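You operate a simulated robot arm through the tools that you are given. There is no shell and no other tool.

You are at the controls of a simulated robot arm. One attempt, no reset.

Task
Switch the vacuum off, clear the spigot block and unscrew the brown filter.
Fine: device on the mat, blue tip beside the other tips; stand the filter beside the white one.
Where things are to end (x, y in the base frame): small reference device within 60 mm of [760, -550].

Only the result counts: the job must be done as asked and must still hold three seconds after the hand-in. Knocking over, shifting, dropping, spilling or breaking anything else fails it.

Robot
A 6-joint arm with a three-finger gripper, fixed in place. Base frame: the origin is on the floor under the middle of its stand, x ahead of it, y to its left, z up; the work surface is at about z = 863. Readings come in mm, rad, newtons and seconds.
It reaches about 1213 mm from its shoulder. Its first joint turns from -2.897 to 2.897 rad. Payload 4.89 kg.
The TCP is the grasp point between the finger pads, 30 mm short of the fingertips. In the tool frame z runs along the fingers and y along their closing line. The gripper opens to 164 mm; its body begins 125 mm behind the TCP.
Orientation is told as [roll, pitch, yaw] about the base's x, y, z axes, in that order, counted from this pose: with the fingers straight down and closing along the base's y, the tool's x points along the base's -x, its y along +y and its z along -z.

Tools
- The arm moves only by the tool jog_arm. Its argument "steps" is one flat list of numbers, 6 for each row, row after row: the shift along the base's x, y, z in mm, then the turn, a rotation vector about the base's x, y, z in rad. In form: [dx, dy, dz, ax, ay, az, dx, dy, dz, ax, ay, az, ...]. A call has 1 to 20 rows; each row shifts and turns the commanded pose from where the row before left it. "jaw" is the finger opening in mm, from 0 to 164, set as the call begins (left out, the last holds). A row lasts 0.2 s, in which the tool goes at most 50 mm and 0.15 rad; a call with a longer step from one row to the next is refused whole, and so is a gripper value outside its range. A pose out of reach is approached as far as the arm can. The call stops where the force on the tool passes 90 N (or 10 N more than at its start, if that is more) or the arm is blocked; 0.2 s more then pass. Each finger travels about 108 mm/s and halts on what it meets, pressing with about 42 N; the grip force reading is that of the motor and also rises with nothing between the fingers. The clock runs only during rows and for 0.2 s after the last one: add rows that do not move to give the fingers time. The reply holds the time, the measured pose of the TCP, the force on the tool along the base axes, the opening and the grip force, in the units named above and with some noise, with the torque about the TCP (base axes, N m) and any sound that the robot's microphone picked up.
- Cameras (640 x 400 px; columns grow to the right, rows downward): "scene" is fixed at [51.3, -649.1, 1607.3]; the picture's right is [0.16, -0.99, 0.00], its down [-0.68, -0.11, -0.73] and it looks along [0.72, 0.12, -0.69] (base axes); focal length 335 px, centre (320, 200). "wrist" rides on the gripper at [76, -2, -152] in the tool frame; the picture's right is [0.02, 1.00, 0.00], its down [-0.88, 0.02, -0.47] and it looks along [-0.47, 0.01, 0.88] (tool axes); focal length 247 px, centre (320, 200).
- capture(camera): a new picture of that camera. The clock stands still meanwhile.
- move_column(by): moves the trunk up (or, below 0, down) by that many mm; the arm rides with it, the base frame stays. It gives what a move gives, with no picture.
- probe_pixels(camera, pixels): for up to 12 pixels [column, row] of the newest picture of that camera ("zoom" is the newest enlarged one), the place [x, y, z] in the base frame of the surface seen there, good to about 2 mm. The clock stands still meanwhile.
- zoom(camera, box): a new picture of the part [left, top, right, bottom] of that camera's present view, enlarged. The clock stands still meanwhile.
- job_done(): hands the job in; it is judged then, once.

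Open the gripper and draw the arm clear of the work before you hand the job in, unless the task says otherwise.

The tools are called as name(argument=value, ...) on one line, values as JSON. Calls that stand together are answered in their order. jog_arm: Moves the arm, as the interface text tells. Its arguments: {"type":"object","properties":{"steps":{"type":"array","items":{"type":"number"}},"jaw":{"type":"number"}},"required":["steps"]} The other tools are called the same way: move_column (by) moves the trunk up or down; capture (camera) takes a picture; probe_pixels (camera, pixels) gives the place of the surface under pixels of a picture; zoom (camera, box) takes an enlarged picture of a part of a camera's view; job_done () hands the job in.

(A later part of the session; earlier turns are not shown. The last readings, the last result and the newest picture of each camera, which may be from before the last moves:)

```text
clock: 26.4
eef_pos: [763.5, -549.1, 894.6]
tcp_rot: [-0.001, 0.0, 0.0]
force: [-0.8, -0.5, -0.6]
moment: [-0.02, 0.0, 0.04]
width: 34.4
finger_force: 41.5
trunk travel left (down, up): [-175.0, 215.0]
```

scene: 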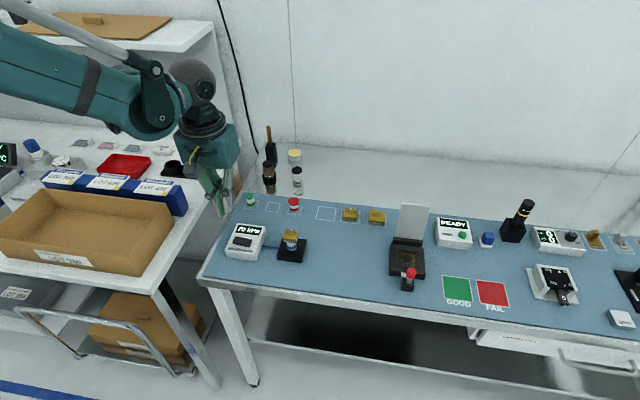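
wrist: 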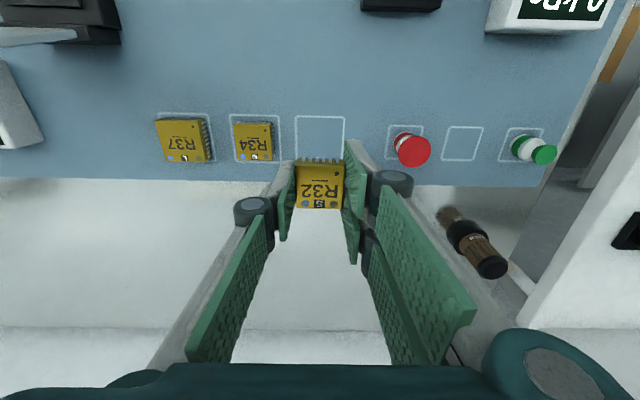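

jog_arm(steps=[0, 0, -0.7, 0, 0, 0, 0, 0, -0.7, 0, 0, 0, 0, 0, 0, 0, 0, 0])

zoom(camera="scene", box=[290, 180, 370, 240])

probe_pixels(camera="zoom", pixels=[[305, 205], [290, 200], [230, 260], [340, 245]])

```text
clock: 27.2
eef_pos: [763.9, -550.0, 892.9]
tcp_rot: [0.001, -0.002, 0.001]
force: [0.2, -1.2, 0.1]
moment: [-0.01, -0.01, -0.01]
width: 34.4
finger_force: 41.7
trunk travel left (down, up): [-175.0, 215.0]
```

```text
6.67 times, centred on (330, 210) of scene
```

zoom: 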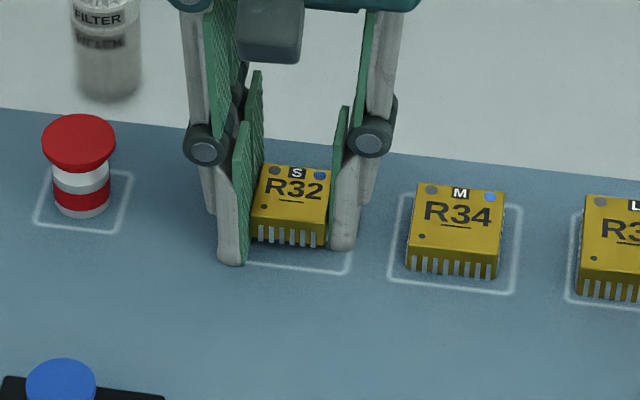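

```text
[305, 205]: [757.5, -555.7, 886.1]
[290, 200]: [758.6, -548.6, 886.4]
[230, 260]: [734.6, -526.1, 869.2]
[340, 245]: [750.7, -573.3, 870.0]
```

Device top is at 886 and still no mat contact. I continue in 0.7 mm steps.

jog_arm(steps=[0, 0, -0.7, 0, 0, 0, 0, 0, -0.7, 0, 0, 0, 0, 0, 0, 0, 0, 0])

jog_arm(steps=[0, 0, -0.7, 0, 0, 0, 0, 0, 0, 0, 0, 0])

```text
clock: 28.0
eef_pos: [764.4, -550.0, 892.2]
tcp_rot: [-0.002, -0.002, -0.001]
force: [7.2, -5.4, 18.8]
moment: [0.06, -0.14, -0.08]
width: 34.2
finger_force: 41.2
trunk travel left (down, up): [-175.0, 215.0]
```

```text
clock: 28.6
eef_pos: [765.0, -549.4, 893.8]
tcp_rot: [-0.003, -0.002, -0.001]
force: [11.9, -12.4, 36.0]
moment: [0.06, -0.11, -0.13]
width: 34.2
finger_force: 42.2
trunk travel left (down, up): [-175.0, 215.0]
```

Fingertips touch the mat (36 N). I back off 1.2 mm, then ease the jaw open in small increments so the device settles the last few millimetres gently.

jog_arm(steps=[0, 0, 0.7, 0, 0, 0, 0, 0, 0.5, 0, 0, 0, 0, 0, 0, 0, 0, 0])

jog_arm(steps=[0, 0, 0, 0, 0, 0, 0, 0, 0, 0, 0, 0], jaw=34.2)

jog_arm(steps=[0, 0, 0, 0, 0, 0, 0, 0, 0, 0, 0, 0], jaw=34.8)

zoom(camera="scene", box=[290, 180, 370, 240])

probe_pixels(camera="zoom", pixels=[[305, 205], [290, 200], [290, 215], [265, 205]])

```text
clock: 29.4
eef_pos: [763.3, -548.0, 893.7]
tcp_rot: [0.0, 0.0, 0.0]
force: [3.6, -8.8, 19.3]
moment: [-0.07, -0.12, -0.05]
width: 34.0
finger_force: 41.9
trunk travel left (down, up): [-175.0, 215.0]
```

```text
clock: 30.0
eef_pos: [764.7, -548.4, 892.6]
tcp_rot: [0.0, 0.0, 0.001]
force: [-2.9, -0.2, 11.1]
moment: [0.06, 0.12, 0.09]
width: 35.2
finger_force: 11.9
trunk travel left (down, up): [-175.0, 215.0]
```

```text
clock: 30.6
eef_pos: [764.2, -549.7, 891.8]
tcp_rot: [0.0, 0.0, 0.0]
force: [-3.1, 0.7, 8.8]
moment: [0.12, 0.13, 0.01]
width: 35.2
finger_force: 11.6
trunk travel left (down, up): [-175.0, 215.0]
```

```text
6.67 times, centred on (330, 210) of scene
```

zoom: 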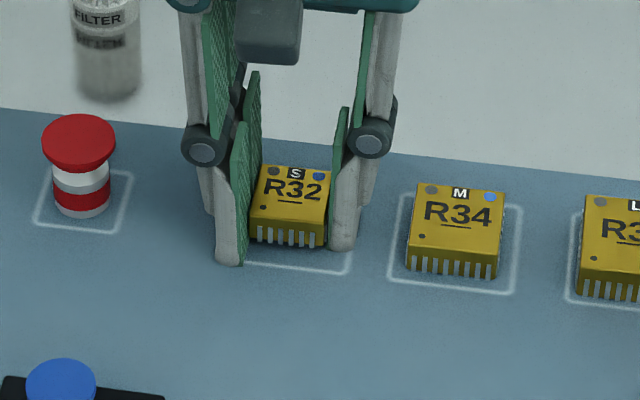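

```text
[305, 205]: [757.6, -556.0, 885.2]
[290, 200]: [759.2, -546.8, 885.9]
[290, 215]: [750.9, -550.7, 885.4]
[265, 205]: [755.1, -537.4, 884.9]
```

Grip force fell to ~12 N and the device (top 885) is still held. I keep easing the jaw open.

jog_arm(steps=[0, 0, 0, 0, 0, 0, 0, 0, 0, 0, 0, 0], jaw=35.4)

jog_arm(steps=[0, 0, 0, 0, 0, 0, 0, 0, 0, 0, 0, 0], jaw=36)

zoom(camera="scene", box=[290, 180, 370, 240])

probe_pixels(camera="zoom", pixels=[[305, 205], [290, 200], [290, 215], [265, 205], [290, 225], [315, 190]])

```text
clock: 31.2
eef_pos: [764.0, -550.0, 891.5]
tcp_rot: [-0.001, 0.0, 0.001]
force: [-2.1, 0.7, 8.0]
moment: [0.1, 0.07, 0.01]
width: 35.9
finger_force: 0.2
trunk travel left (down, up): [-175.0, 215.0]
```

```text
clock: 31.8
eef_pos: [764.6, -548.7, 891.7]
tcp_rot: [0.0, -0.001, 0.001]
force: [-0.8, -1.4, 7.6]
moment: [0.08, 0.06, 0.02]
width: 35.8
finger_force: 0.0
trunk travel left (down, up): [-175.0, 215.0]
```

```text
6.67 times, centred on (330, 210) of scene
```

zoom: 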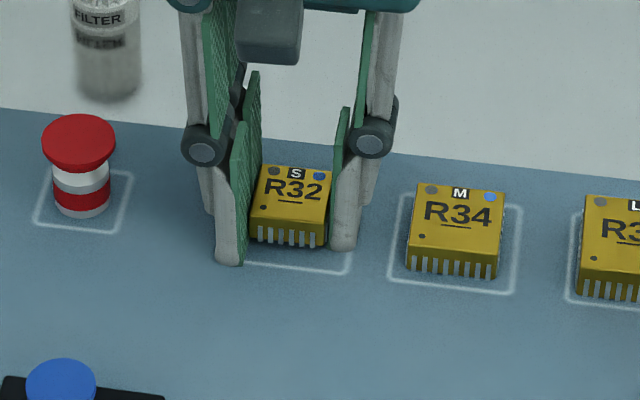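

```text
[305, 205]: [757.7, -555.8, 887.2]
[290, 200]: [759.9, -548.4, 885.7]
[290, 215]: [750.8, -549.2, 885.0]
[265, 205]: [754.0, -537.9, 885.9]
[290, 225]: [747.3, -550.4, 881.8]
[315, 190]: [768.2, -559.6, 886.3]
```

Finger force is zero and the device top still reads ~886, so it may already be standing on the mat. I open a little more and compare.

jog_arm(steps=[0, 0, 0, 0, 0, 0, 0, 0, 0, 0, 0, 0], jaw=38)

jog_arm(steps=[0, 0, 0, 0, 0, 0, 0, 0, 0, 0, 0, 0], jaw=46)

zoom(camera="scene", box=[290, 180, 370, 240])

probe_pixels(camera="zoom", pixels=[[305, 205], [290, 200], [290, 215], [265, 205], [290, 225], [315, 190], [270, 245], [310, 249], [290, 252]])

```text
clock: 32.4
eef_pos: [763.0, -549.2, 892.9]
tcp_rot: [0.001, 0.001, 0.0]
force: [0.5, -1.9, 8.8]
moment: [0.03, -0.03, 0.01]
width: 36.3
finger_force: 0.1
trunk travel left (down, up): [-175.0, 215.0]
```

```text
clock: 33.0
eef_pos: [763.4, -549.7, 892.2]
tcp_rot: [-0.001, -0.001, 0.0]
force: [0.0, -2.7, 11.2]
moment: [0.0, -0.02, -0.01]
width: 44.2
finger_force: 0.1
trunk travel left (down, up): [-175.0, 215.0]
```

```text
6.67 times, centred on (330, 210) of scene
```

zoom: 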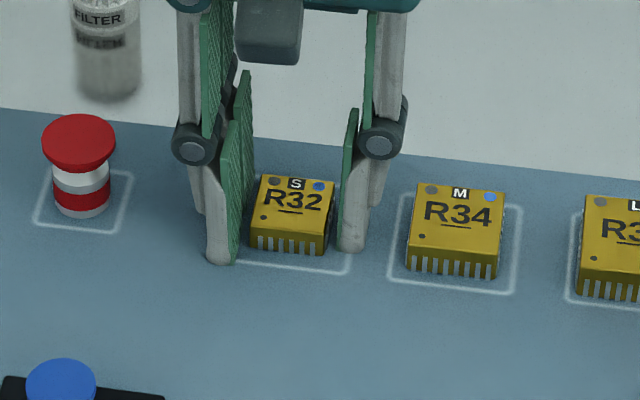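

```text
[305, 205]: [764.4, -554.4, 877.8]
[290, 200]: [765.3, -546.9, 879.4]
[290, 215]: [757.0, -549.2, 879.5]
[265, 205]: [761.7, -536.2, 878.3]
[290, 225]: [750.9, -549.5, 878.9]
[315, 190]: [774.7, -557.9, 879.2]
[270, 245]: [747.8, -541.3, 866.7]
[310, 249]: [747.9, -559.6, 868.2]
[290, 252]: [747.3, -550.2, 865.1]
```

The device now stands on the mat inside the outline (top z 879, centre about (764,-549)). I raise straight up and move above the blue tip on the spigot.

jog_arm(steps=[0, 0, 5, 0, 0, 0, 0, 0, 20, 0, 0, 0, 0, 0, 40, 0, 0, 0, 0, 0, 45, 0, 0, 0, -32, 14, 0, 0, 0, 0, -40, 17, 0, 0, 0, 0, -40, 17, 0, 0, 0, 0, -40, 17, 0, 0, 0, 0, -8, 4, 20, 0, 0, 0, 0, 0, 0, 0, 0, 0])

zoom(camera="scene", box=[255, 180, 375, 270])

capture(camera="wrist")

```text
clock: 35.2
eef_pos: [604.0, -481.4, 1023.9]
tcp_rot: [0.0, -0.001, 0.0]
force: [-0.3, -0.3, 0.2]
moment: [-0.03, -0.05, 0.03]
width: 45.9
finger_force: 0.1
trunk travel left (down, up): [-175.0, 215.0]
```

```text
4.44 times, centred on (315, 225) of scene
```

zoom: 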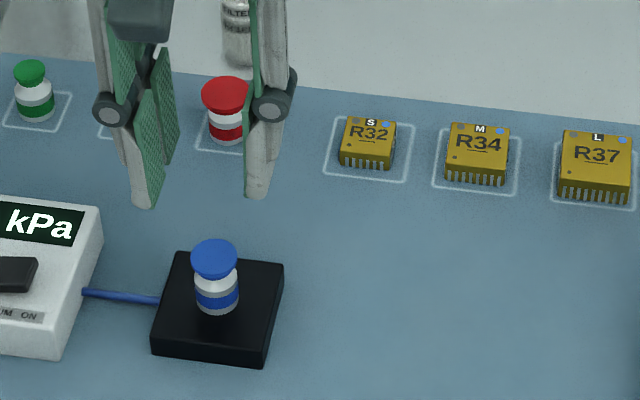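

```text
taken
```

wrist: 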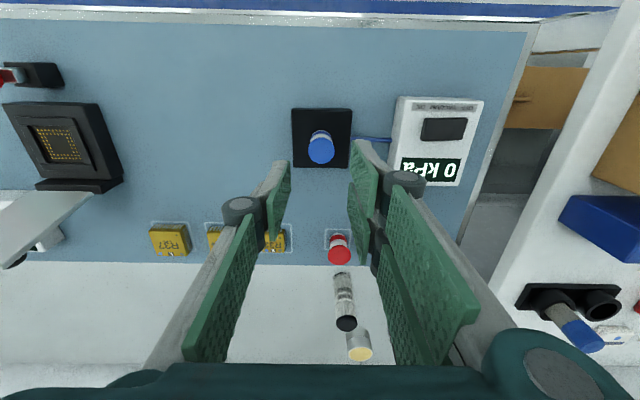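

The tip's blue cup is at wrist (321,150). I zoom and probe its extents and height.

zoom(camera="wrist", box=[280, 100, 360, 170])

probe_pixels(camera="zoom", pixels=[[325, 285], [325, 240], [325, 335], [235, 285], [413, 285], [325, 205], [325, 188], [230, 250], [420, 250], [260, 230], [390, 230]])

zoom(camera="scene", box=[275, 220, 325, 265])

probe_pixels(camera="zoom", pixels=[[255, 185], [255, 150], [205, 185], [310, 185], [262, 230], [262, 250], [262, 270], [262, 300], [262, 320], [225, 280], [305, 280]])

```text
5.71 times, centred on (320, 135) of wrist
```

zoom: 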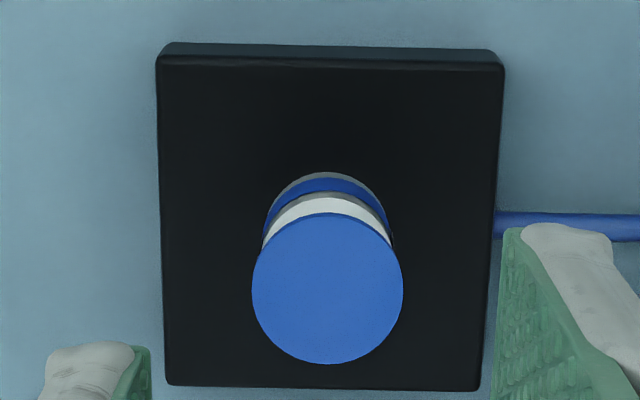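

```text
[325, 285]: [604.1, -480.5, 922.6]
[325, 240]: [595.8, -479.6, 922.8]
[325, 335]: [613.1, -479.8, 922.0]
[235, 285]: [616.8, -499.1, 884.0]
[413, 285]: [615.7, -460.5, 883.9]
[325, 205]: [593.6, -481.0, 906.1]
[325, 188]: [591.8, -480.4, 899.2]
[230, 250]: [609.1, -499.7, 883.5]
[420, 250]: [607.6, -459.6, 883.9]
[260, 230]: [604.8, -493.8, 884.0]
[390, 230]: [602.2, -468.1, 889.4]
```

```text
8.89 times, centred on (300, 242) of scene
```

zoom: 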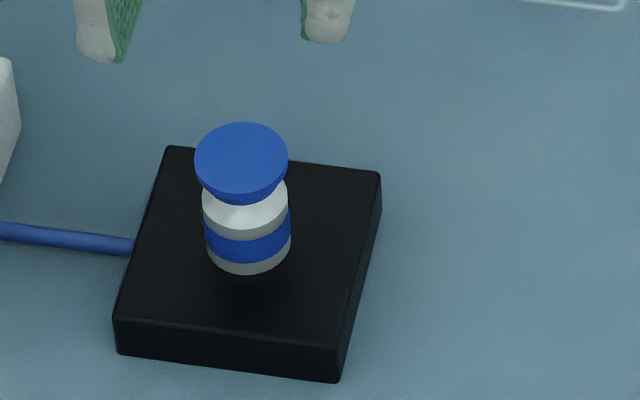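

```text
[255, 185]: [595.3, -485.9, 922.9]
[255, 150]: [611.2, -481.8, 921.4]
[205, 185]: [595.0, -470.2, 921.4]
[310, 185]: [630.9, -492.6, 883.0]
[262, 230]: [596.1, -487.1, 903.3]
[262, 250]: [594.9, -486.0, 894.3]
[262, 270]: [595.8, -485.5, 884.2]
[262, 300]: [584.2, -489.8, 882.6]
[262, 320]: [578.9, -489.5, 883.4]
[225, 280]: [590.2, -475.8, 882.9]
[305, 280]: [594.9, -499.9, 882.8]
```

Cup centre (604.5,-480.4), Ø≈28, top z 922.6; body Ø≈24 standing on the block at 883. I descend so the grasp point is at cup height (TCP 920, fingertips 890, 7 mm over the block).

jog_arm(steps=[0.5, 0.4, -35, 0, 0, 0, 0, 0, -30, 0, 0, 0, 0, 0, -20, 0, 0, 0, 0, 0, -12, 0, 0, 0, 0, 0, -6.3, 0, 0, 0, 0, 0, 0, 0, 0, 0], jaw=50)

zoom(camera="scene", box=[255, 195, 335, 265])

```text
clock: 36.6
eef_pos: [604.4, -481.3, 919.1]
tcp_rot: [0.0, 0.0, 0.0]
force: [0.6, -0.6, 0.2]
moment: [-0.05, -0.03, -0.01]
width: 49.8
finger_force: 0.0
trunk travel left (down, up): [-175.0, 215.0]
```

```text
5.71 times, centred on (295, 230) of scene
```

zoom: 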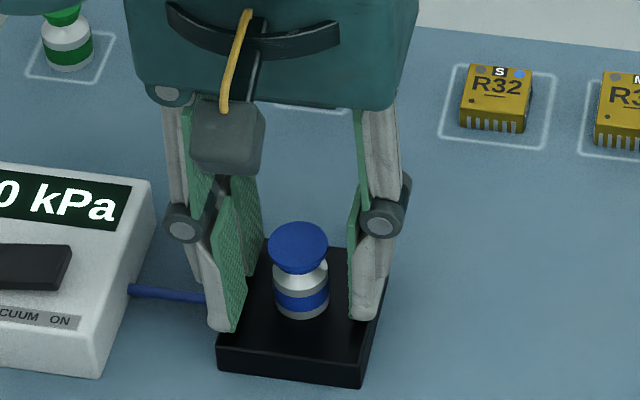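

Fingers straddle the tip without touching the block. I close on the cup and read the width.

jog_arm(steps=[0, 0, 0, 0, 0, 0, 0, 0, 0, 0, 0, 0, 0, 0, 0, 0, 0, 0], jaw=20)

jog_arm(steps=[0, 0, 1, 0, 0, 0, 0, 0, 2, 0, 0, 0, 0, 0, 3, 0, 0, 0, 0, 0, 4, 0, 0, 0])

zoom(camera="scene", box=[255, 195, 335, 265])

```text
clock: 37.4
eef_pos: [605.2, -480.4, 919.4]
tcp_rot: [0.002, -0.001, 0.001]
force: [0.2, -0.1, -0.8]
moment: [0.04, -0.01, 0.01]
width: 24.0
finger_force: 42.5
trunk travel left (down, up): [-175.0, 215.0]
```

```text
clock: 38.4
eef_pos: [604.5, -480.3, 930.6]
tcp_rot: [0.001, -0.001, 0.0]
force: [0.9, 0.0, -0.6]
moment: [0.01, 0.06, -0.01]
width: 23.9
finger_force: 42.0
trunk travel left (down, up): [-175.0, 215.0]
```

```text
5.71 times, centred on (295, 230) of scene
```

zoom: 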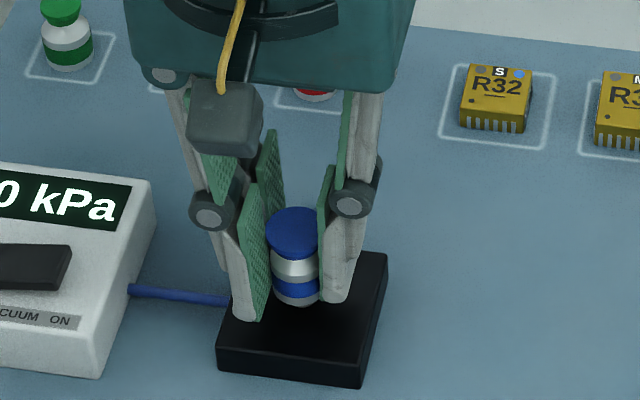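

Gripping the 24 mm body and the tip rises freely off the spigot. I lift to ~1000 and carry it to above the empty small outline (767,-380).

jog_arm(steps=[0, 0, 10, 0, 0, 0, 0, 0, 20, 0, 0, 0, 0, 0, 25, 0, 0, 0, 0, 0, 15, 0, 0, 0, 10, 6, 0, 0, 0, 0, 20, 12, 0, 0, 0, 0, 25, 16, 0, 0, 0, 0, 25, 16, 0, 0, 0, 0, 25, 16, 0, 0, 0, 0, 25, 16, 0, 0, 0, 0, 20, 12, 0, 0, 0, 0, 12.5, 6.4, 0, 0, 0, 0, 0, 0, 0, 0, 0, 0])

zoom(camera="scene", box=[220, 130, 340, 230])

capture(camera="wrist")

```text
clock: 41.2
eef_pos: [766.6, -379.6, 1000.0]
tcp_rot: [0.001, -0.001, -0.001]
force: [0.9, 0.0, 0.7]
moment: [0.0, 0.03, -0.02]
width: 24.2
finger_force: 41.7
trunk travel left (down, up): [-175.0, 215.0]
```

```text
4.00 times, centred on (280, 180) of scene
```

zoom: 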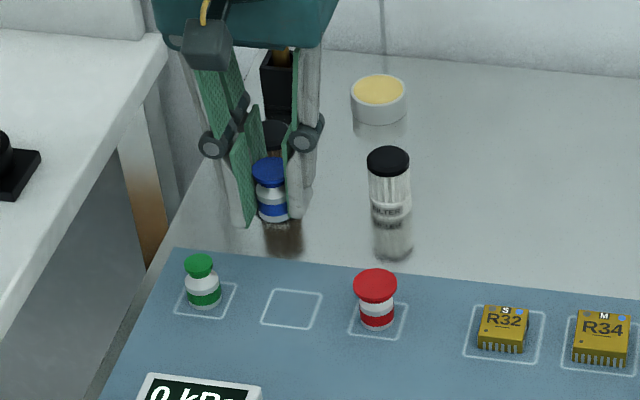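

```text
taken
```

wrist: 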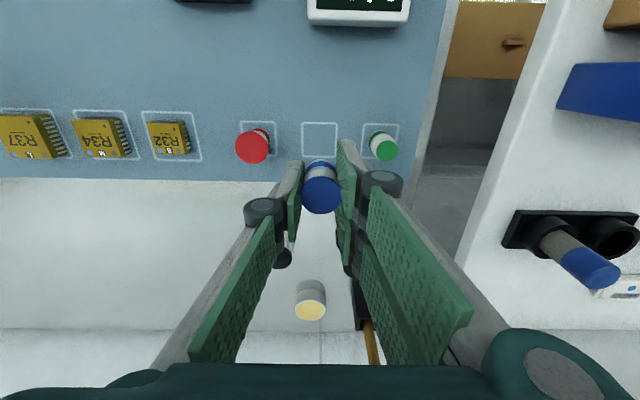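

The tip hangs upright over the empty outline, between red (252,147) and green (384,147). I lower it to about 2 mm above the mat.

jog_arm(steps=[0, 0, -20, 0, 0, 0, 0, 0, -30, 0, 0, 0, 0, 0, -25, 0, 0, 0, 0, 0, -15, 0, 0, 0, 0, 0, -6, 0, 0, 0, 0, 0, 0, 0, 0, 0])

zoom(camera="scene", box=[235, 160, 315, 230])

probe_pixels(camera="zoom", pixels=[[300, 235], [308, 260], [308, 285], [308, 295], [308, 305]])

```text
clock: 42.6
eef_pos: [766.4, -380.2, 903.5]
tcp_rot: [0.001, 0.001, 0.001]
force: [1.5, -0.4, -0.3]
moment: [0.04, 0.02, 0.03]
width: 23.7
finger_force: 41.5
trunk travel left (down, up): [-175.0, 215.0]
```

```text
5.71 times, centred on (275, 195) of scene
```

zoom: 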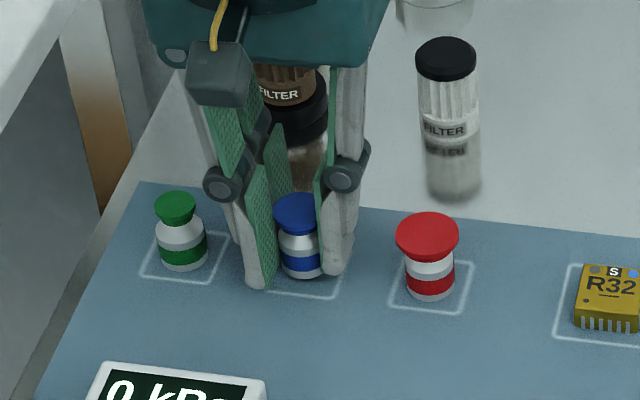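

```text
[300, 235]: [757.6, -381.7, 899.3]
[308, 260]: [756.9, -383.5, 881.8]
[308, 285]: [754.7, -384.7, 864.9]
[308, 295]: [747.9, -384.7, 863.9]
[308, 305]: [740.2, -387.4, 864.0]
```

jog_arm(steps=[0, 0, -0.8, 0, 0, 0, 0, 0, -0.7, 0, 0, 0, 0, 0, -0.7, 0, 0, 0, 0, 0, 0, 0, 0, 0])

```text
clock: 43.6
eef_pos: [765.5, -380.1, 900.1]
tcp_rot: [0.0, 0.0, -0.002]
force: [-0.2, 0.1, -0.6]
moment: [0.0, -0.02, -0.02]
width: 23.8
finger_force: 41.9
trunk travel left (down, up): [-175.0, 215.0]
```

No contact yet; I take two more small steps down.

jog_arm(steps=[0, 0, -0.6, 0, 0, 0, 0, 0, 0, 0, 0, 0])

jog_arm(steps=[0, 0, -0.6, 0, 0, 0, 0, 0, 0, 0, 0, 0])

```text
clock: 44.2
eef_pos: [767.6, -380.2, 900.0]
tcp_rot: [0.001, -0.002, 0.0]
force: [0.3, -0.1, -0.1]
moment: [0.01, -0.03, -0.02]
width: 23.8
finger_force: 41.8
trunk travel left (down, up): [-175.0, 215.0]
```

```text
clock: 44.8
eef_pos: [766.6, -378.4, 899.8]
tcp_rot: [0.0, 0.0, 0.001]
force: [-0.2, 0.4, 0.7]
moment: [0.0, -0.01, 0.02]
width: 23.7
finger_force: 42.1
trunk travel left (down, up): [-175.0, 215.0]
```

Still no load. I continue with 0.6 mm steps until the reading shows contact.

jog_arm(steps=[0, 0, -0.6, 0, 0, 0, 0, 0, 0, 0, 0, 0])

zoom(camera="scene", box=[250, 180, 300, 220])

probe_pixels(camera="zoom", pixels=[[310, 200], [325, 260], [330, 300], [330, 310], [330, 320], [330, 330]])

```text
clock: 45.4
eef_pos: [767.8, -379.9, 898.8]
tcp_rot: [0.0, 0.001, 0.0]
force: [-0.4, 0.3, -0.8]
moment: [-0.01, 0.02, 0.02]
width: 23.9
finger_force: 41.0
trunk travel left (down, up): [-175.0, 215.0]
```

```text
10.00 times, centred on (275, 200) of scene
```

zoom: 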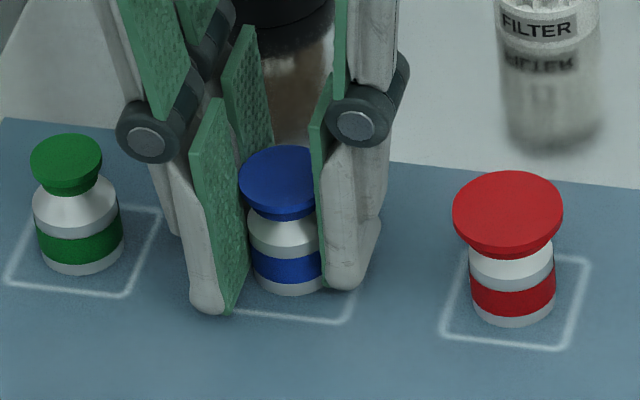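

```text
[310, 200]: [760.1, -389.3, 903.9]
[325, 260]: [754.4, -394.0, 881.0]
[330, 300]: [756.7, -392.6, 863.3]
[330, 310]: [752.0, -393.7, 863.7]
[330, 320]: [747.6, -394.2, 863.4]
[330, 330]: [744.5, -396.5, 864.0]
```

The cup top reads 903.9, so the base should be right at the mat. One more tiny step, then I release gradually.

jog_arm(steps=[0, 0, -0.5, 0, 0, 0, 0, 0, 0, 0, 0, 0])

jog_arm(steps=[0, 0, -0.4, 0, 0, 0, 0, 0, 0, 0, 0, 0])

```text
clock: 46.0
eef_pos: [766.6, -378.7, 899.0]
tcp_rot: [0.0, 0.0, 0.0]
force: [-0.7, 0.3, -0.5]
moment: [-0.01, 0.03, 0.01]
width: 23.9
finger_force: 42.0
trunk travel left (down, up): [-175.0, 215.0]
```

```text
clock: 46.6
eef_pos: [766.6, -379.9, 898.7]
tcp_rot: [0.0, 0.001, 0.0]
force: [1.3, 0.1, 4.4]
moment: [-0.06, -0.03, 0.04]
width: 23.8
finger_force: 42.5
trunk travel left (down, up): [-175.0, 215.0]
```

Now 4.4 N of upward contact: the tip stands on the mat. I open gradually to 28 and then 44 mm.

jog_arm(steps=[0, 0, 0, 0, 0, 0, 0, 0, 0, 0, 0, 0], jaw=25)

jog_arm(steps=[0, 0, 0, 0, 0, 0, 0, 0, 0, 0, 0, 0], jaw=30)

jog_arm(steps=[0, 0, 0, 0, 0, 0, 0, 0, 0, 0, 0, 0], jaw=44)

zoom(camera="scene", box=[250, 180, 300, 220])

```text
clock: 47.2
eef_pos: [765.8, -380.3, 898.4]
tcp_rot: [0.0, -0.001, 0.001]
force: [-0.1, 0.4, 0.5]
moment: [0.01, 0.02, 0.03]
width: 25.3
finger_force: 0.5
trunk travel left (down, up): [-175.0, 215.0]
```

```text
clock: 47.8
eef_pos: [766.7, -379.8, 897.9]
tcp_rot: [0.001, 0.0, 0.0]
force: [0.5, 0.5, 0.6]
moment: [0.03, -0.03, -0.01]
width: 30.0
finger_force: 0.1
trunk travel left (down, up): [-175.0, 215.0]
```

```text
clock: 48.4
eef_pos: [768.0, -379.8, 898.3]
tcp_rot: [0.001, 0.0, -0.001]
force: [-0.6, -1.1, 0.1]
moment: [0.01, 0.01, 0.01]
width: 44.0
finger_force: 0.0
trunk travel left (down, up): [-175.0, 215.0]
```

```text
10.00 times, centred on (275, 200) of scene
```

zoom: 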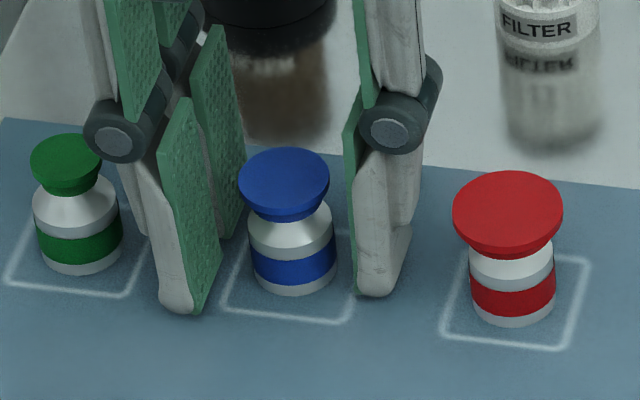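

The blue tip stands upright in its outline between green and red, with both sides clear. I raise straight up and move to look at the brown filter.

jog_arm(steps=[0, 0, 10, 0, 0, 0, 0, 0, 30, 0, 0, 0, 0, 0, 45, 0, 0, 0, 0, 0, 45, 0, 0, 0, 20, 10, 10.9, 0, 0, 0, 30, 15, 10, 0, 0, 0, 30, 15, 0, 0, 0, 0, 23, 8, 0, 0, 0, 0, 0, 0, 0, 0, 0, 0], jaw=80)

capture(camera="wrist")

capture(camera="scene")

```text
clock: 50.4
eef_pos: [871.5, -330.4, 1050.2]
tcp_rot: [0.001, 0.0, 0.0]
force: [0.4, 0.5, -0.8]
moment: [-0.02, 0.07, -0.04]
width: 80.1
finger_force: 0.1
trunk travel left (down, up): [-175.0, 215.0]
```

```text
taken
```

wrist: 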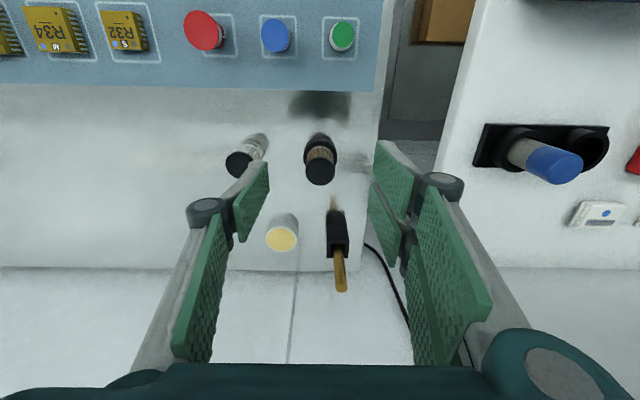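

```text
taken
```

scene: 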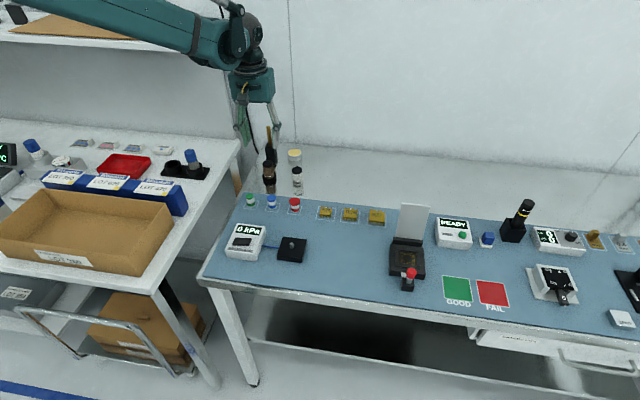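

Now I zoom on the brown filter at wrist (320,160) and probe cap, body and threaded base, plus the jar, glue stand and white filter.

zoom(camera="wrist", box=[280, 120, 360, 200])

probe_pixels(camera="zoom", pixels=[[320, 260], [320, 205], [320, 310], [250, 260], [390, 260], [320, 170], [320, 140], [320, 125], [320, 105], [240, 150], [405, 150], [320, 85]])

probe_pixels(camera="wrist", pixels=[[239, 160], [255, 143], [282, 240], [270, 238], [337, 213], [328, 250], [345, 250], [340, 285], [228, 160], [250, 160]])

zoom(camera="scene", box=[245, 140, 325, 210])

```text
5.00 times, centred on (320, 160) of wrist
```

zoom: 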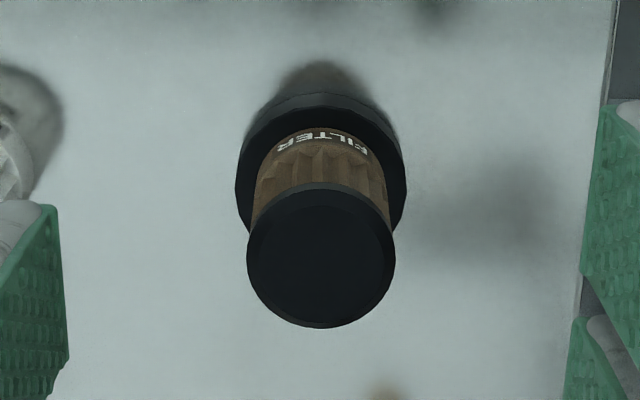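

```text
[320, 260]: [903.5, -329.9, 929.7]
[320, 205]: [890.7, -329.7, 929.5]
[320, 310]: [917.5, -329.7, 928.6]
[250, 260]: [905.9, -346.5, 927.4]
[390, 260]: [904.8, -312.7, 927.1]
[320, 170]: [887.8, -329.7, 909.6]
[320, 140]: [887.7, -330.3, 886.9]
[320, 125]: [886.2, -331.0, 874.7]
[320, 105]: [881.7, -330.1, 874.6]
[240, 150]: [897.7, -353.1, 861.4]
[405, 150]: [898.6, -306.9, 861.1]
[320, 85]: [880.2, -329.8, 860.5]
```

```text
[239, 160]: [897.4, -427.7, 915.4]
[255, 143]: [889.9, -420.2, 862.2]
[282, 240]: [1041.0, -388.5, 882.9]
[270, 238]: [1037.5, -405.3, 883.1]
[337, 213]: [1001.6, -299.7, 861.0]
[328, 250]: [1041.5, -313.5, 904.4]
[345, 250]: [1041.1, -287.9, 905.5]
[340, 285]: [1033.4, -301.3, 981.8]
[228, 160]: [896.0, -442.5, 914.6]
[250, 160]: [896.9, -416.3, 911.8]
```

```text
5.71 times, centred on (285, 175) of scene
```

zoom: 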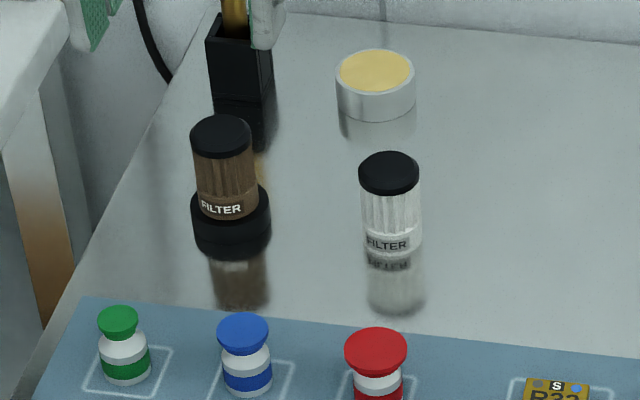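

Brown filter axis is at about (903.3,-329.8), cap top z 929.6, Ø≈32–35, on a fixed-looking black ring (top z 874.6, Ø47). I move above it and pre-turn the wrist -1.2 rad so I can unscrew counter-clockwise afterwards.

jog_arm(steps=[8, 0.5, 0, 0, 0, -0.15, 8, 0.5, 0, 0, 0, -0.15, 8, 0.5, 0, 0, 0, -0.15, 9.3, 0.7, 0, 0, 0, -0.15, 0, 0, -10, 0, 0, -0.15, 0, 0, -10, 0, 0, -0.15, 0, 0, -10, 0, 0, -0.15, 0, 0, -10, 0, 0, -0.15, 0, 0, 0, 0, 0, 0], jaw=62)

capture(camera="wrist")

zoom(camera="scene", box=[215, 60, 345, 220])

```text
clock: 52.4
eef_pos: [902.4, -329.5, 1009.4]
tcp_rot: [0.002, 0.0, -1.2]
force: [-0.2, 0.5, 1.5]
moment: [0.03, -0.01, -0.02]
width: 62.1
finger_force: 0.2
trunk travel left (down, up): [-175.0, 215.0]
```

```text
taken
```

wrist: 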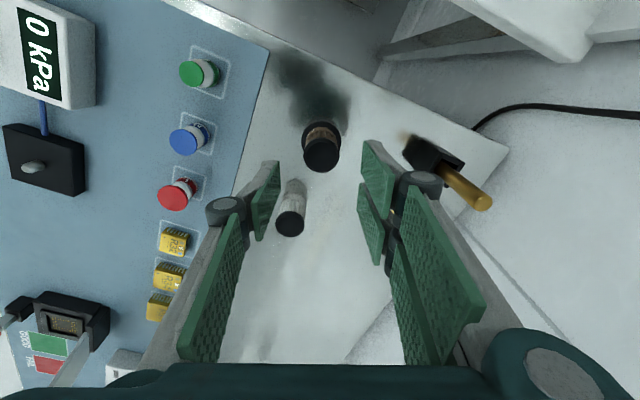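

```text
2.50 times, centred on (280, 140) of scene
```

zoom: 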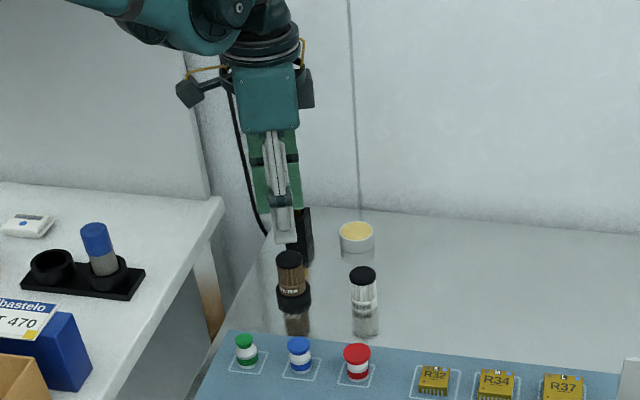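

I check where the brush handle is relative to the fingers (handle tip near (485,203)) before descending.

probe_pixels(camera="wrist", pixels=[[484, 203], [465, 190], [440, 160], [425, 150], [322, 150], [322, 135], [305, 150], [339, 150], [420, 178], [291, 225]])

```text
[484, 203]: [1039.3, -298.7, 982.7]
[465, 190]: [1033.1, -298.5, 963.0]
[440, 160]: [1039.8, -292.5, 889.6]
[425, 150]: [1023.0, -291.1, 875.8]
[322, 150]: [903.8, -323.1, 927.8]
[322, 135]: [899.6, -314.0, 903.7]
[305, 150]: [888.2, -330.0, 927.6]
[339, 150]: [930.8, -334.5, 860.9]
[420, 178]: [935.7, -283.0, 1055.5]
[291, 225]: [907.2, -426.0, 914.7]
```

The handle is 136 mm away, and the filter is centred between the fingers (column 322). I descend to TCP z 912 (fingertips 882, above the ring at 875).

jog_arm(steps=[0, 0, -30, 0, 0, 0, 0, 0, -30, 0, 0, 0, 0, 0, -20, 0, 0, 0, 0, 0, -10, 0, 0, 0, 0, 0, -8, 0, 0, 0, 0, 0, 0, 0, 0, 0])

zoom(camera="scene", box=[235, 120, 325, 210])

capture(camera="wrist")

```text
clock: 53.8
eef_pos: [903.7, -328.2, 911.8]
tcp_rot: [0.0, 0.0, -1.2]
force: [-0.5, 0.8, 0.1]
moment: [0.0, -0.01, 0.02]
width: 61.9
finger_force: 0.0
trunk travel left (down, up): [-175.0, 215.0]
```

```text
4.44 times, centred on (280, 165) of scene
```

zoom: 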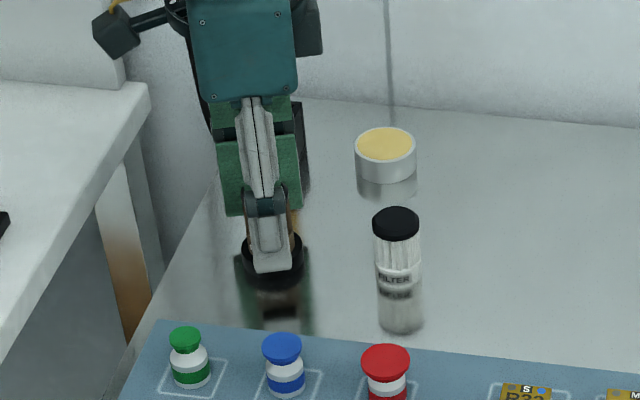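

```text
taken
```

wrist: 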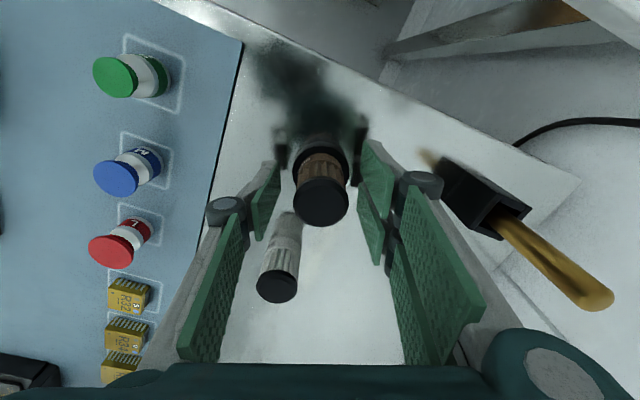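

Filter is nicely between the fingers. I close on it and read width and forces.

jog_arm(steps=[0, 0, 0, 0, 0, 0, 0, 0, 0, 0, 0, 0, 0, 0, 0, 0, 0, 0], jaw=24)

jog_arm(steps=[0, 0, 0, 0, 0, 0.05, 0, 0, 0, 0, 0, 0.05, 0, 0, 0, 0, 0, 0.05, 0, 0, 0, 0, 0, 0.05])

```text
clock: 54.6
eef_pos: [904.3, -329.4, 910.4]
tcp_rot: [-0.001, 0.001, -1.198]
force: [0.8, 0.9, 0.8]
moment: [-0.06, 0.03, -0.01]
width: 33.6
finger_force: 42.0
trunk travel left (down, up): [-175.0, 215.0]
```

```text
clock: 55.6
eef_pos: [903.7, -329.7, 912.2]
tcp_rot: [-0.001, -0.001, -0.999]
force: [7.5, 3.0, 1.3]
moment: [0.0, -0.08, 0.02]
width: 33.5
finger_force: 42.1
trunk travel left (down, up): [-175.0, 215.0]
```

Turned 0.2 rad with little torque. I zoom the wrist view on the filter's label to confirm it turns with the fingers.

zoom(camera="wrist", box=[270, 120, 370, 240])

jog_arm(steps=[0, 0, 0, 0, 0, 0.1, 0, 0, 0, 0, 0, 0.1, 0, 0, 0, 0, 0, 0.1, 0, 0, 0, 0, 0, 0.1])

zoom(camera="wrist", box=[270, 120, 370, 240])

probe_pixels(camera="zoom", pixels=[[320, 240], [320, 270], [320, 310]])

```text
3.33 times, centred on (320, 180) of wrist
```

zoom: 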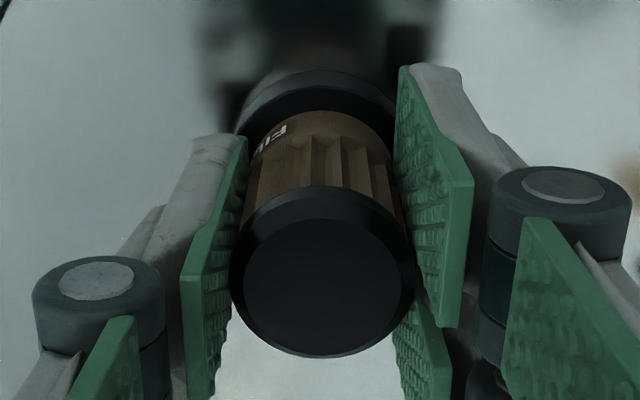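

```text
clock: 56.6
eef_pos: [902.9, -329.8, 911.9]
tcp_rot: [-0.001, 0.001, -0.6]
force: [11.4, -1.0, 2.5]
moment: [-0.18, -0.29, -0.03]
width: 33.6
finger_force: 41.9
trunk travel left (down, up): [-175.0, 215.0]
```

```text
3.33 times, centred on (320, 180) of wrist
```

zoom: 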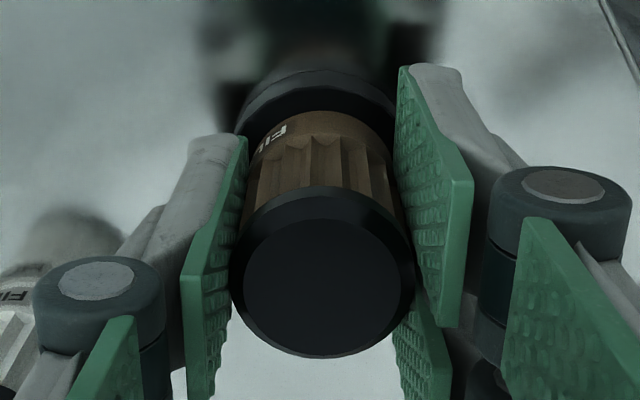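

```text
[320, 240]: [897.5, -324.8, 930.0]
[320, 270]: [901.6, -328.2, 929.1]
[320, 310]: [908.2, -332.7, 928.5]
```

The label stays fixed relative to the fingers, so the filter turns with them. I continue turning counter-clockwise, watching forces.

jog_arm(steps=[0.1, 0, 0, 0, 0, 0.12, 0.1, 0, 0, 0, 0, 0.12, 0.1, 0, 0, 0, 0, 0.12, 0.1, 0, 0, 0, 0, 0.12, 0, 0, 0, 0, 0, 0.12])

jog_arm(steps=[0, 0, 0, 0, 0, 0.12, 0, 0, 0, 0, 0, 0.12, 0, 0, 0, 0, 0, 0.12, 0, 0, 0, 0, 0, 0.12, 0, 0, 0, 0, 0, 0.12])

zoom(camera="wrist", box=[270, 120, 370, 240])

probe_pixels(camera="zoom", pixels=[[320, 240], [320, 270], [320, 310]])

```text
clock: 57.8
eef_pos: [904.0, -330.1, 910.9]
tcp_rot: [0.0, 0.0, 0.0]
force: [12.9, -10.4, 9.8]
moment: [-0.46, -0.41, -0.03]
width: 33.6
finger_force: 41.9
trunk travel left (down, up): [-175.0, 215.0]
```

```text
clock: 59.0
eef_pos: [904.3, -330.9, 911.6]
tcp_rot: [-0.002, 0.0, 0.602]
force: [21.6, -30.1, 22.4]
moment: [-1.08, -0.72, -0.05]
width: 33.7
finger_force: 41.8
trunk travel left (down, up): [-175.0, 215.0]
```

```text
3.33 times, centred on (320, 180) of wrist
```

zoom: 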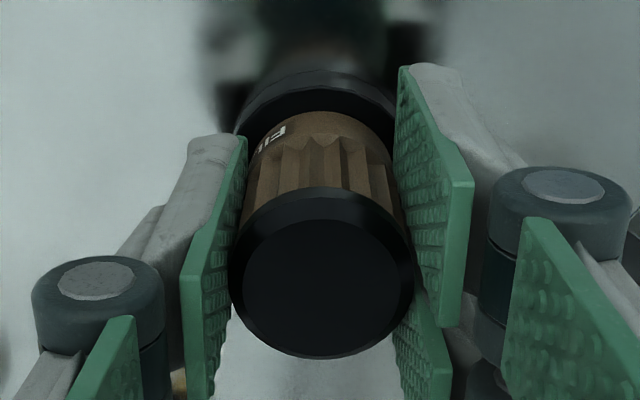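

```text
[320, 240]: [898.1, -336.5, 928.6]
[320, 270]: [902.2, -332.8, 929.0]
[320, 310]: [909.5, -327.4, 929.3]
```

Side loads are building (21,-30) with +22 N upward as the filter climbs. I relieve them by following: small shift in +x, -y and up.

jog_arm(steps=[0.4, -0.5, 0.4, 0, 0, 0, 0.3, -0.4, 0.3, 0, 0, 0, 0, 0, 0, 0, 0, 0])

```text
clock: 59.8
eef_pos: [904.0, -331.5, 911.8]
tcp_rot: [0.0, 0.001, 0.601]
force: [9.0, -25.9, 8.7]
moment: [-0.9, -0.36, -0.06]
width: 33.7
finger_force: 42.1
trunk travel left (down, up): [-175.0, 215.0]
```

jog_arm(steps=[0.2, -0.6, 0.2, 0, 0, 0, 0.2, -0.5, 0.2, 0, 0, 0, 0, 0, 0, 0, 0, 0])

```text
clock: 60.6
eef_pos: [904.8, -331.3, 913.0]
tcp_rot: [0.002, -0.002, 0.604]
force: [-9.4, -10.4, -1.1]
moment: [-0.37, 0.29, 0.03]
width: 33.4
finger_force: 41.9
trunk travel left (down, up): [-175.0, 215.0]
```

Loads relaxed. From this I infer the true filter axis is about (904.6,-330.3) and the climb ≈0.6 mm/rad. I continue the turn following that path to yaw +1.2.

jog_arm(steps=[0.1, 0.04, 0.08, 0, 0, 0.12, 0.1, 0.04, 0.08, 0, 0, 0.12, 0.1, 0.04, 0.07, 0, 0, 0.12, 0.1, 0.04, 0.07, 0, 0, 0.12, 0.1, 0.04, 0.07, 0, 0, 0.12, 0, 0, 0, 0, 0, 0])

zoom(camera="wrist", box=[270, 120, 370, 240])

probe_pixels(camera="zoom", pixels=[[320, 240], [320, 270], [320, 310], [320, 90], [320, 80]])

```text
clock: 62.0
eef_pos: [904.9, -330.4, 913.3]
tcp_rot: [0.001, 0.001, 1.203]
force: [-12.5, -1.9, -1.8]
moment: [-0.08, 0.1, 0.0]
width: 33.5
finger_force: 42.1
trunk travel left (down, up): [-175.0, 215.0]
```

```text
3.33 times, centred on (320, 180) of wrist
```

zoom: 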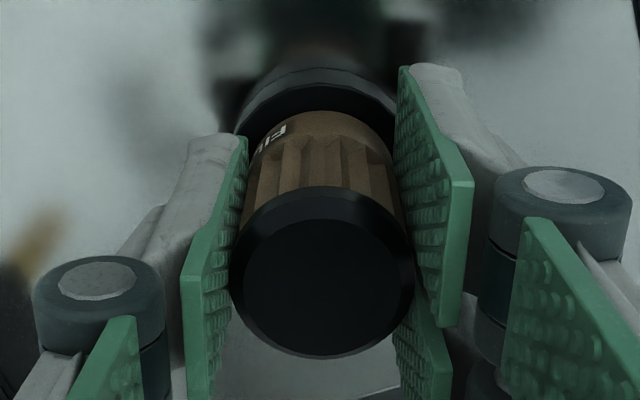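

```text
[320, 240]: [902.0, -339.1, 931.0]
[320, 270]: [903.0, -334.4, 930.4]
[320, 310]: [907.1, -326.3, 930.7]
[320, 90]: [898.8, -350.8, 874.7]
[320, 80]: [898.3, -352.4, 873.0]
```

The filter has climbed to ~930.7 with the base ring unmoved at 874.7. The wrist still has range, so I keep turning to about yaw 2.2 along the computed path.

jog_arm(steps=[-0.1, 0.15, 0.075, 0, 0, 0.125, -0.1, 0.15, 0.075, 0, 0, 0.125, 0, 0.15, 0.075, 0, 0, 0.125, 0.05, 0.15, 0.075, 0, 0, 0.125, 0, 0, 0, 0, 0, 0])

jog_arm(steps=[0.05, 0.15, 0.075, 0, 0, 0.125, 0.05, 0.15, 0.075, 0, 0, 0.125, 0.05, 0.15, 0.075, 0, 0, 0.125, 0.05, 0.15, 0.075, 0, 0, 0.125, 0, 0, 0, 0, 0, 0])

```text
clock: 63.2
eef_pos: [905.5, -331.9, 912.4]
tcp_rot: [0.0, -0.001, 1.703]
force: [5.3, 2.6, -0.4]
moment: [0.14, -0.31, -0.02]
width: 33.4
finger_force: 41.5
trunk travel left (down, up): [-175.0, 215.0]
```

```text
clock: 64.4
eef_pos: [906.7, -331.3, 913.0]
tcp_rot: [0.001, 0.0, 2.202]
force: [8.6, 2.8, -0.6]
moment: [0.19, -0.35, -0.03]
width: 33.7
finger_force: 41.8
trunk travel left (down, up): [-175.0, 215.0]
```

Forces remain low at yaw 2.2 (3.4 rad turned in total). I check the cap height.

zoom(camera="wrist", box=[270, 120, 370, 240])

probe_pixels(camera="zoom", pixels=[[320, 240], [320, 270], [320, 310], [280, 270], [360, 270], [320, 90], [320, 120], [320, 130]])

```text
3.33 times, centred on (320, 180) of wrist
```

zoom: 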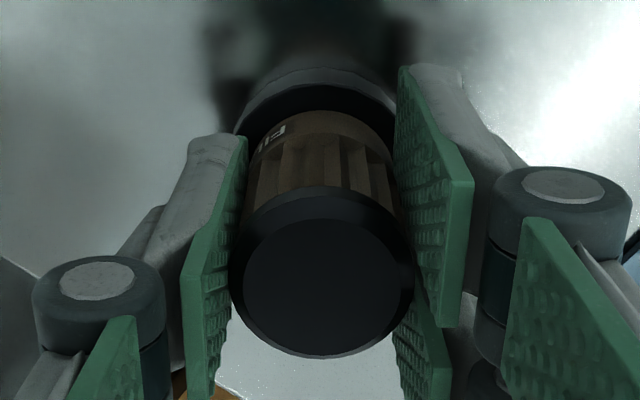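

```text
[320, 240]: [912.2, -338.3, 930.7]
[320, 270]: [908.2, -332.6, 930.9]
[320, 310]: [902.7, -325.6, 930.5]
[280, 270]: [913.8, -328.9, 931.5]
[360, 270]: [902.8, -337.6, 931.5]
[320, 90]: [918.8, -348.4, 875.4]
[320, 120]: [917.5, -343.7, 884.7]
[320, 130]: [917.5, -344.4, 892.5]
```

Cap top is ~931, so the thread lifts about 3 mm per turn. I release, and rotate the open gripper back around the filter axis (904.5,-330.2) for another stroke.

jog_arm(steps=[0, 0, 0, 0, 0, 0, 0, 0, 0, 0, 0, 0], jaw=38)

jog_arm(steps=[-0.45, 0.1, -0.5, 0, 0, 0, -0.4, 0.1, -0.6, 0, 0, 0, 0, 0, 0, 0, 0, 0], jaw=58)

zoom(camera="wrist", box=[250, 100, 390, 240])

```text
clock: 65.0
eef_pos: [905.2, -330.7, 912.6]
tcp_rot: [0.001, 0.001, 2.201]
force: [0.6, 0.9, 0.5]
moment: [0.01, -0.04, 0.01]
width: 38.2
finger_force: 0.2
trunk travel left (down, up): [-175.0, 215.0]
```

```text
clock: 65.8
eef_pos: [906.4, -330.2, 912.0]
tcp_rot: [-0.002, -0.001, 2.201]
force: [0.4, 0.0, -0.1]
moment: [0.03, 0.04, 0.01]
width: 58.0
finger_force: 0.1
trunk travel left (down, up): [-175.0, 215.0]
```

```text
2.86 times, centred on (320, 170) of wrist
```

zoom: 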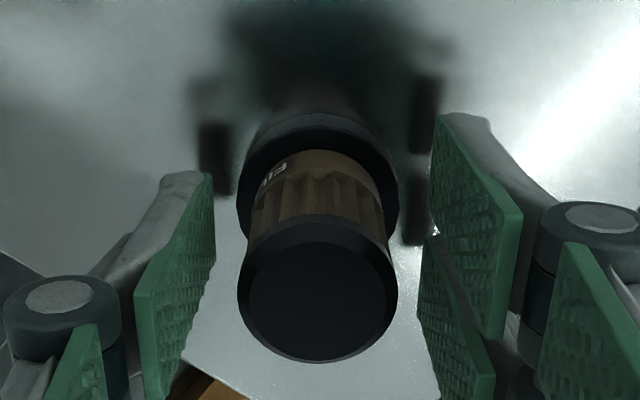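

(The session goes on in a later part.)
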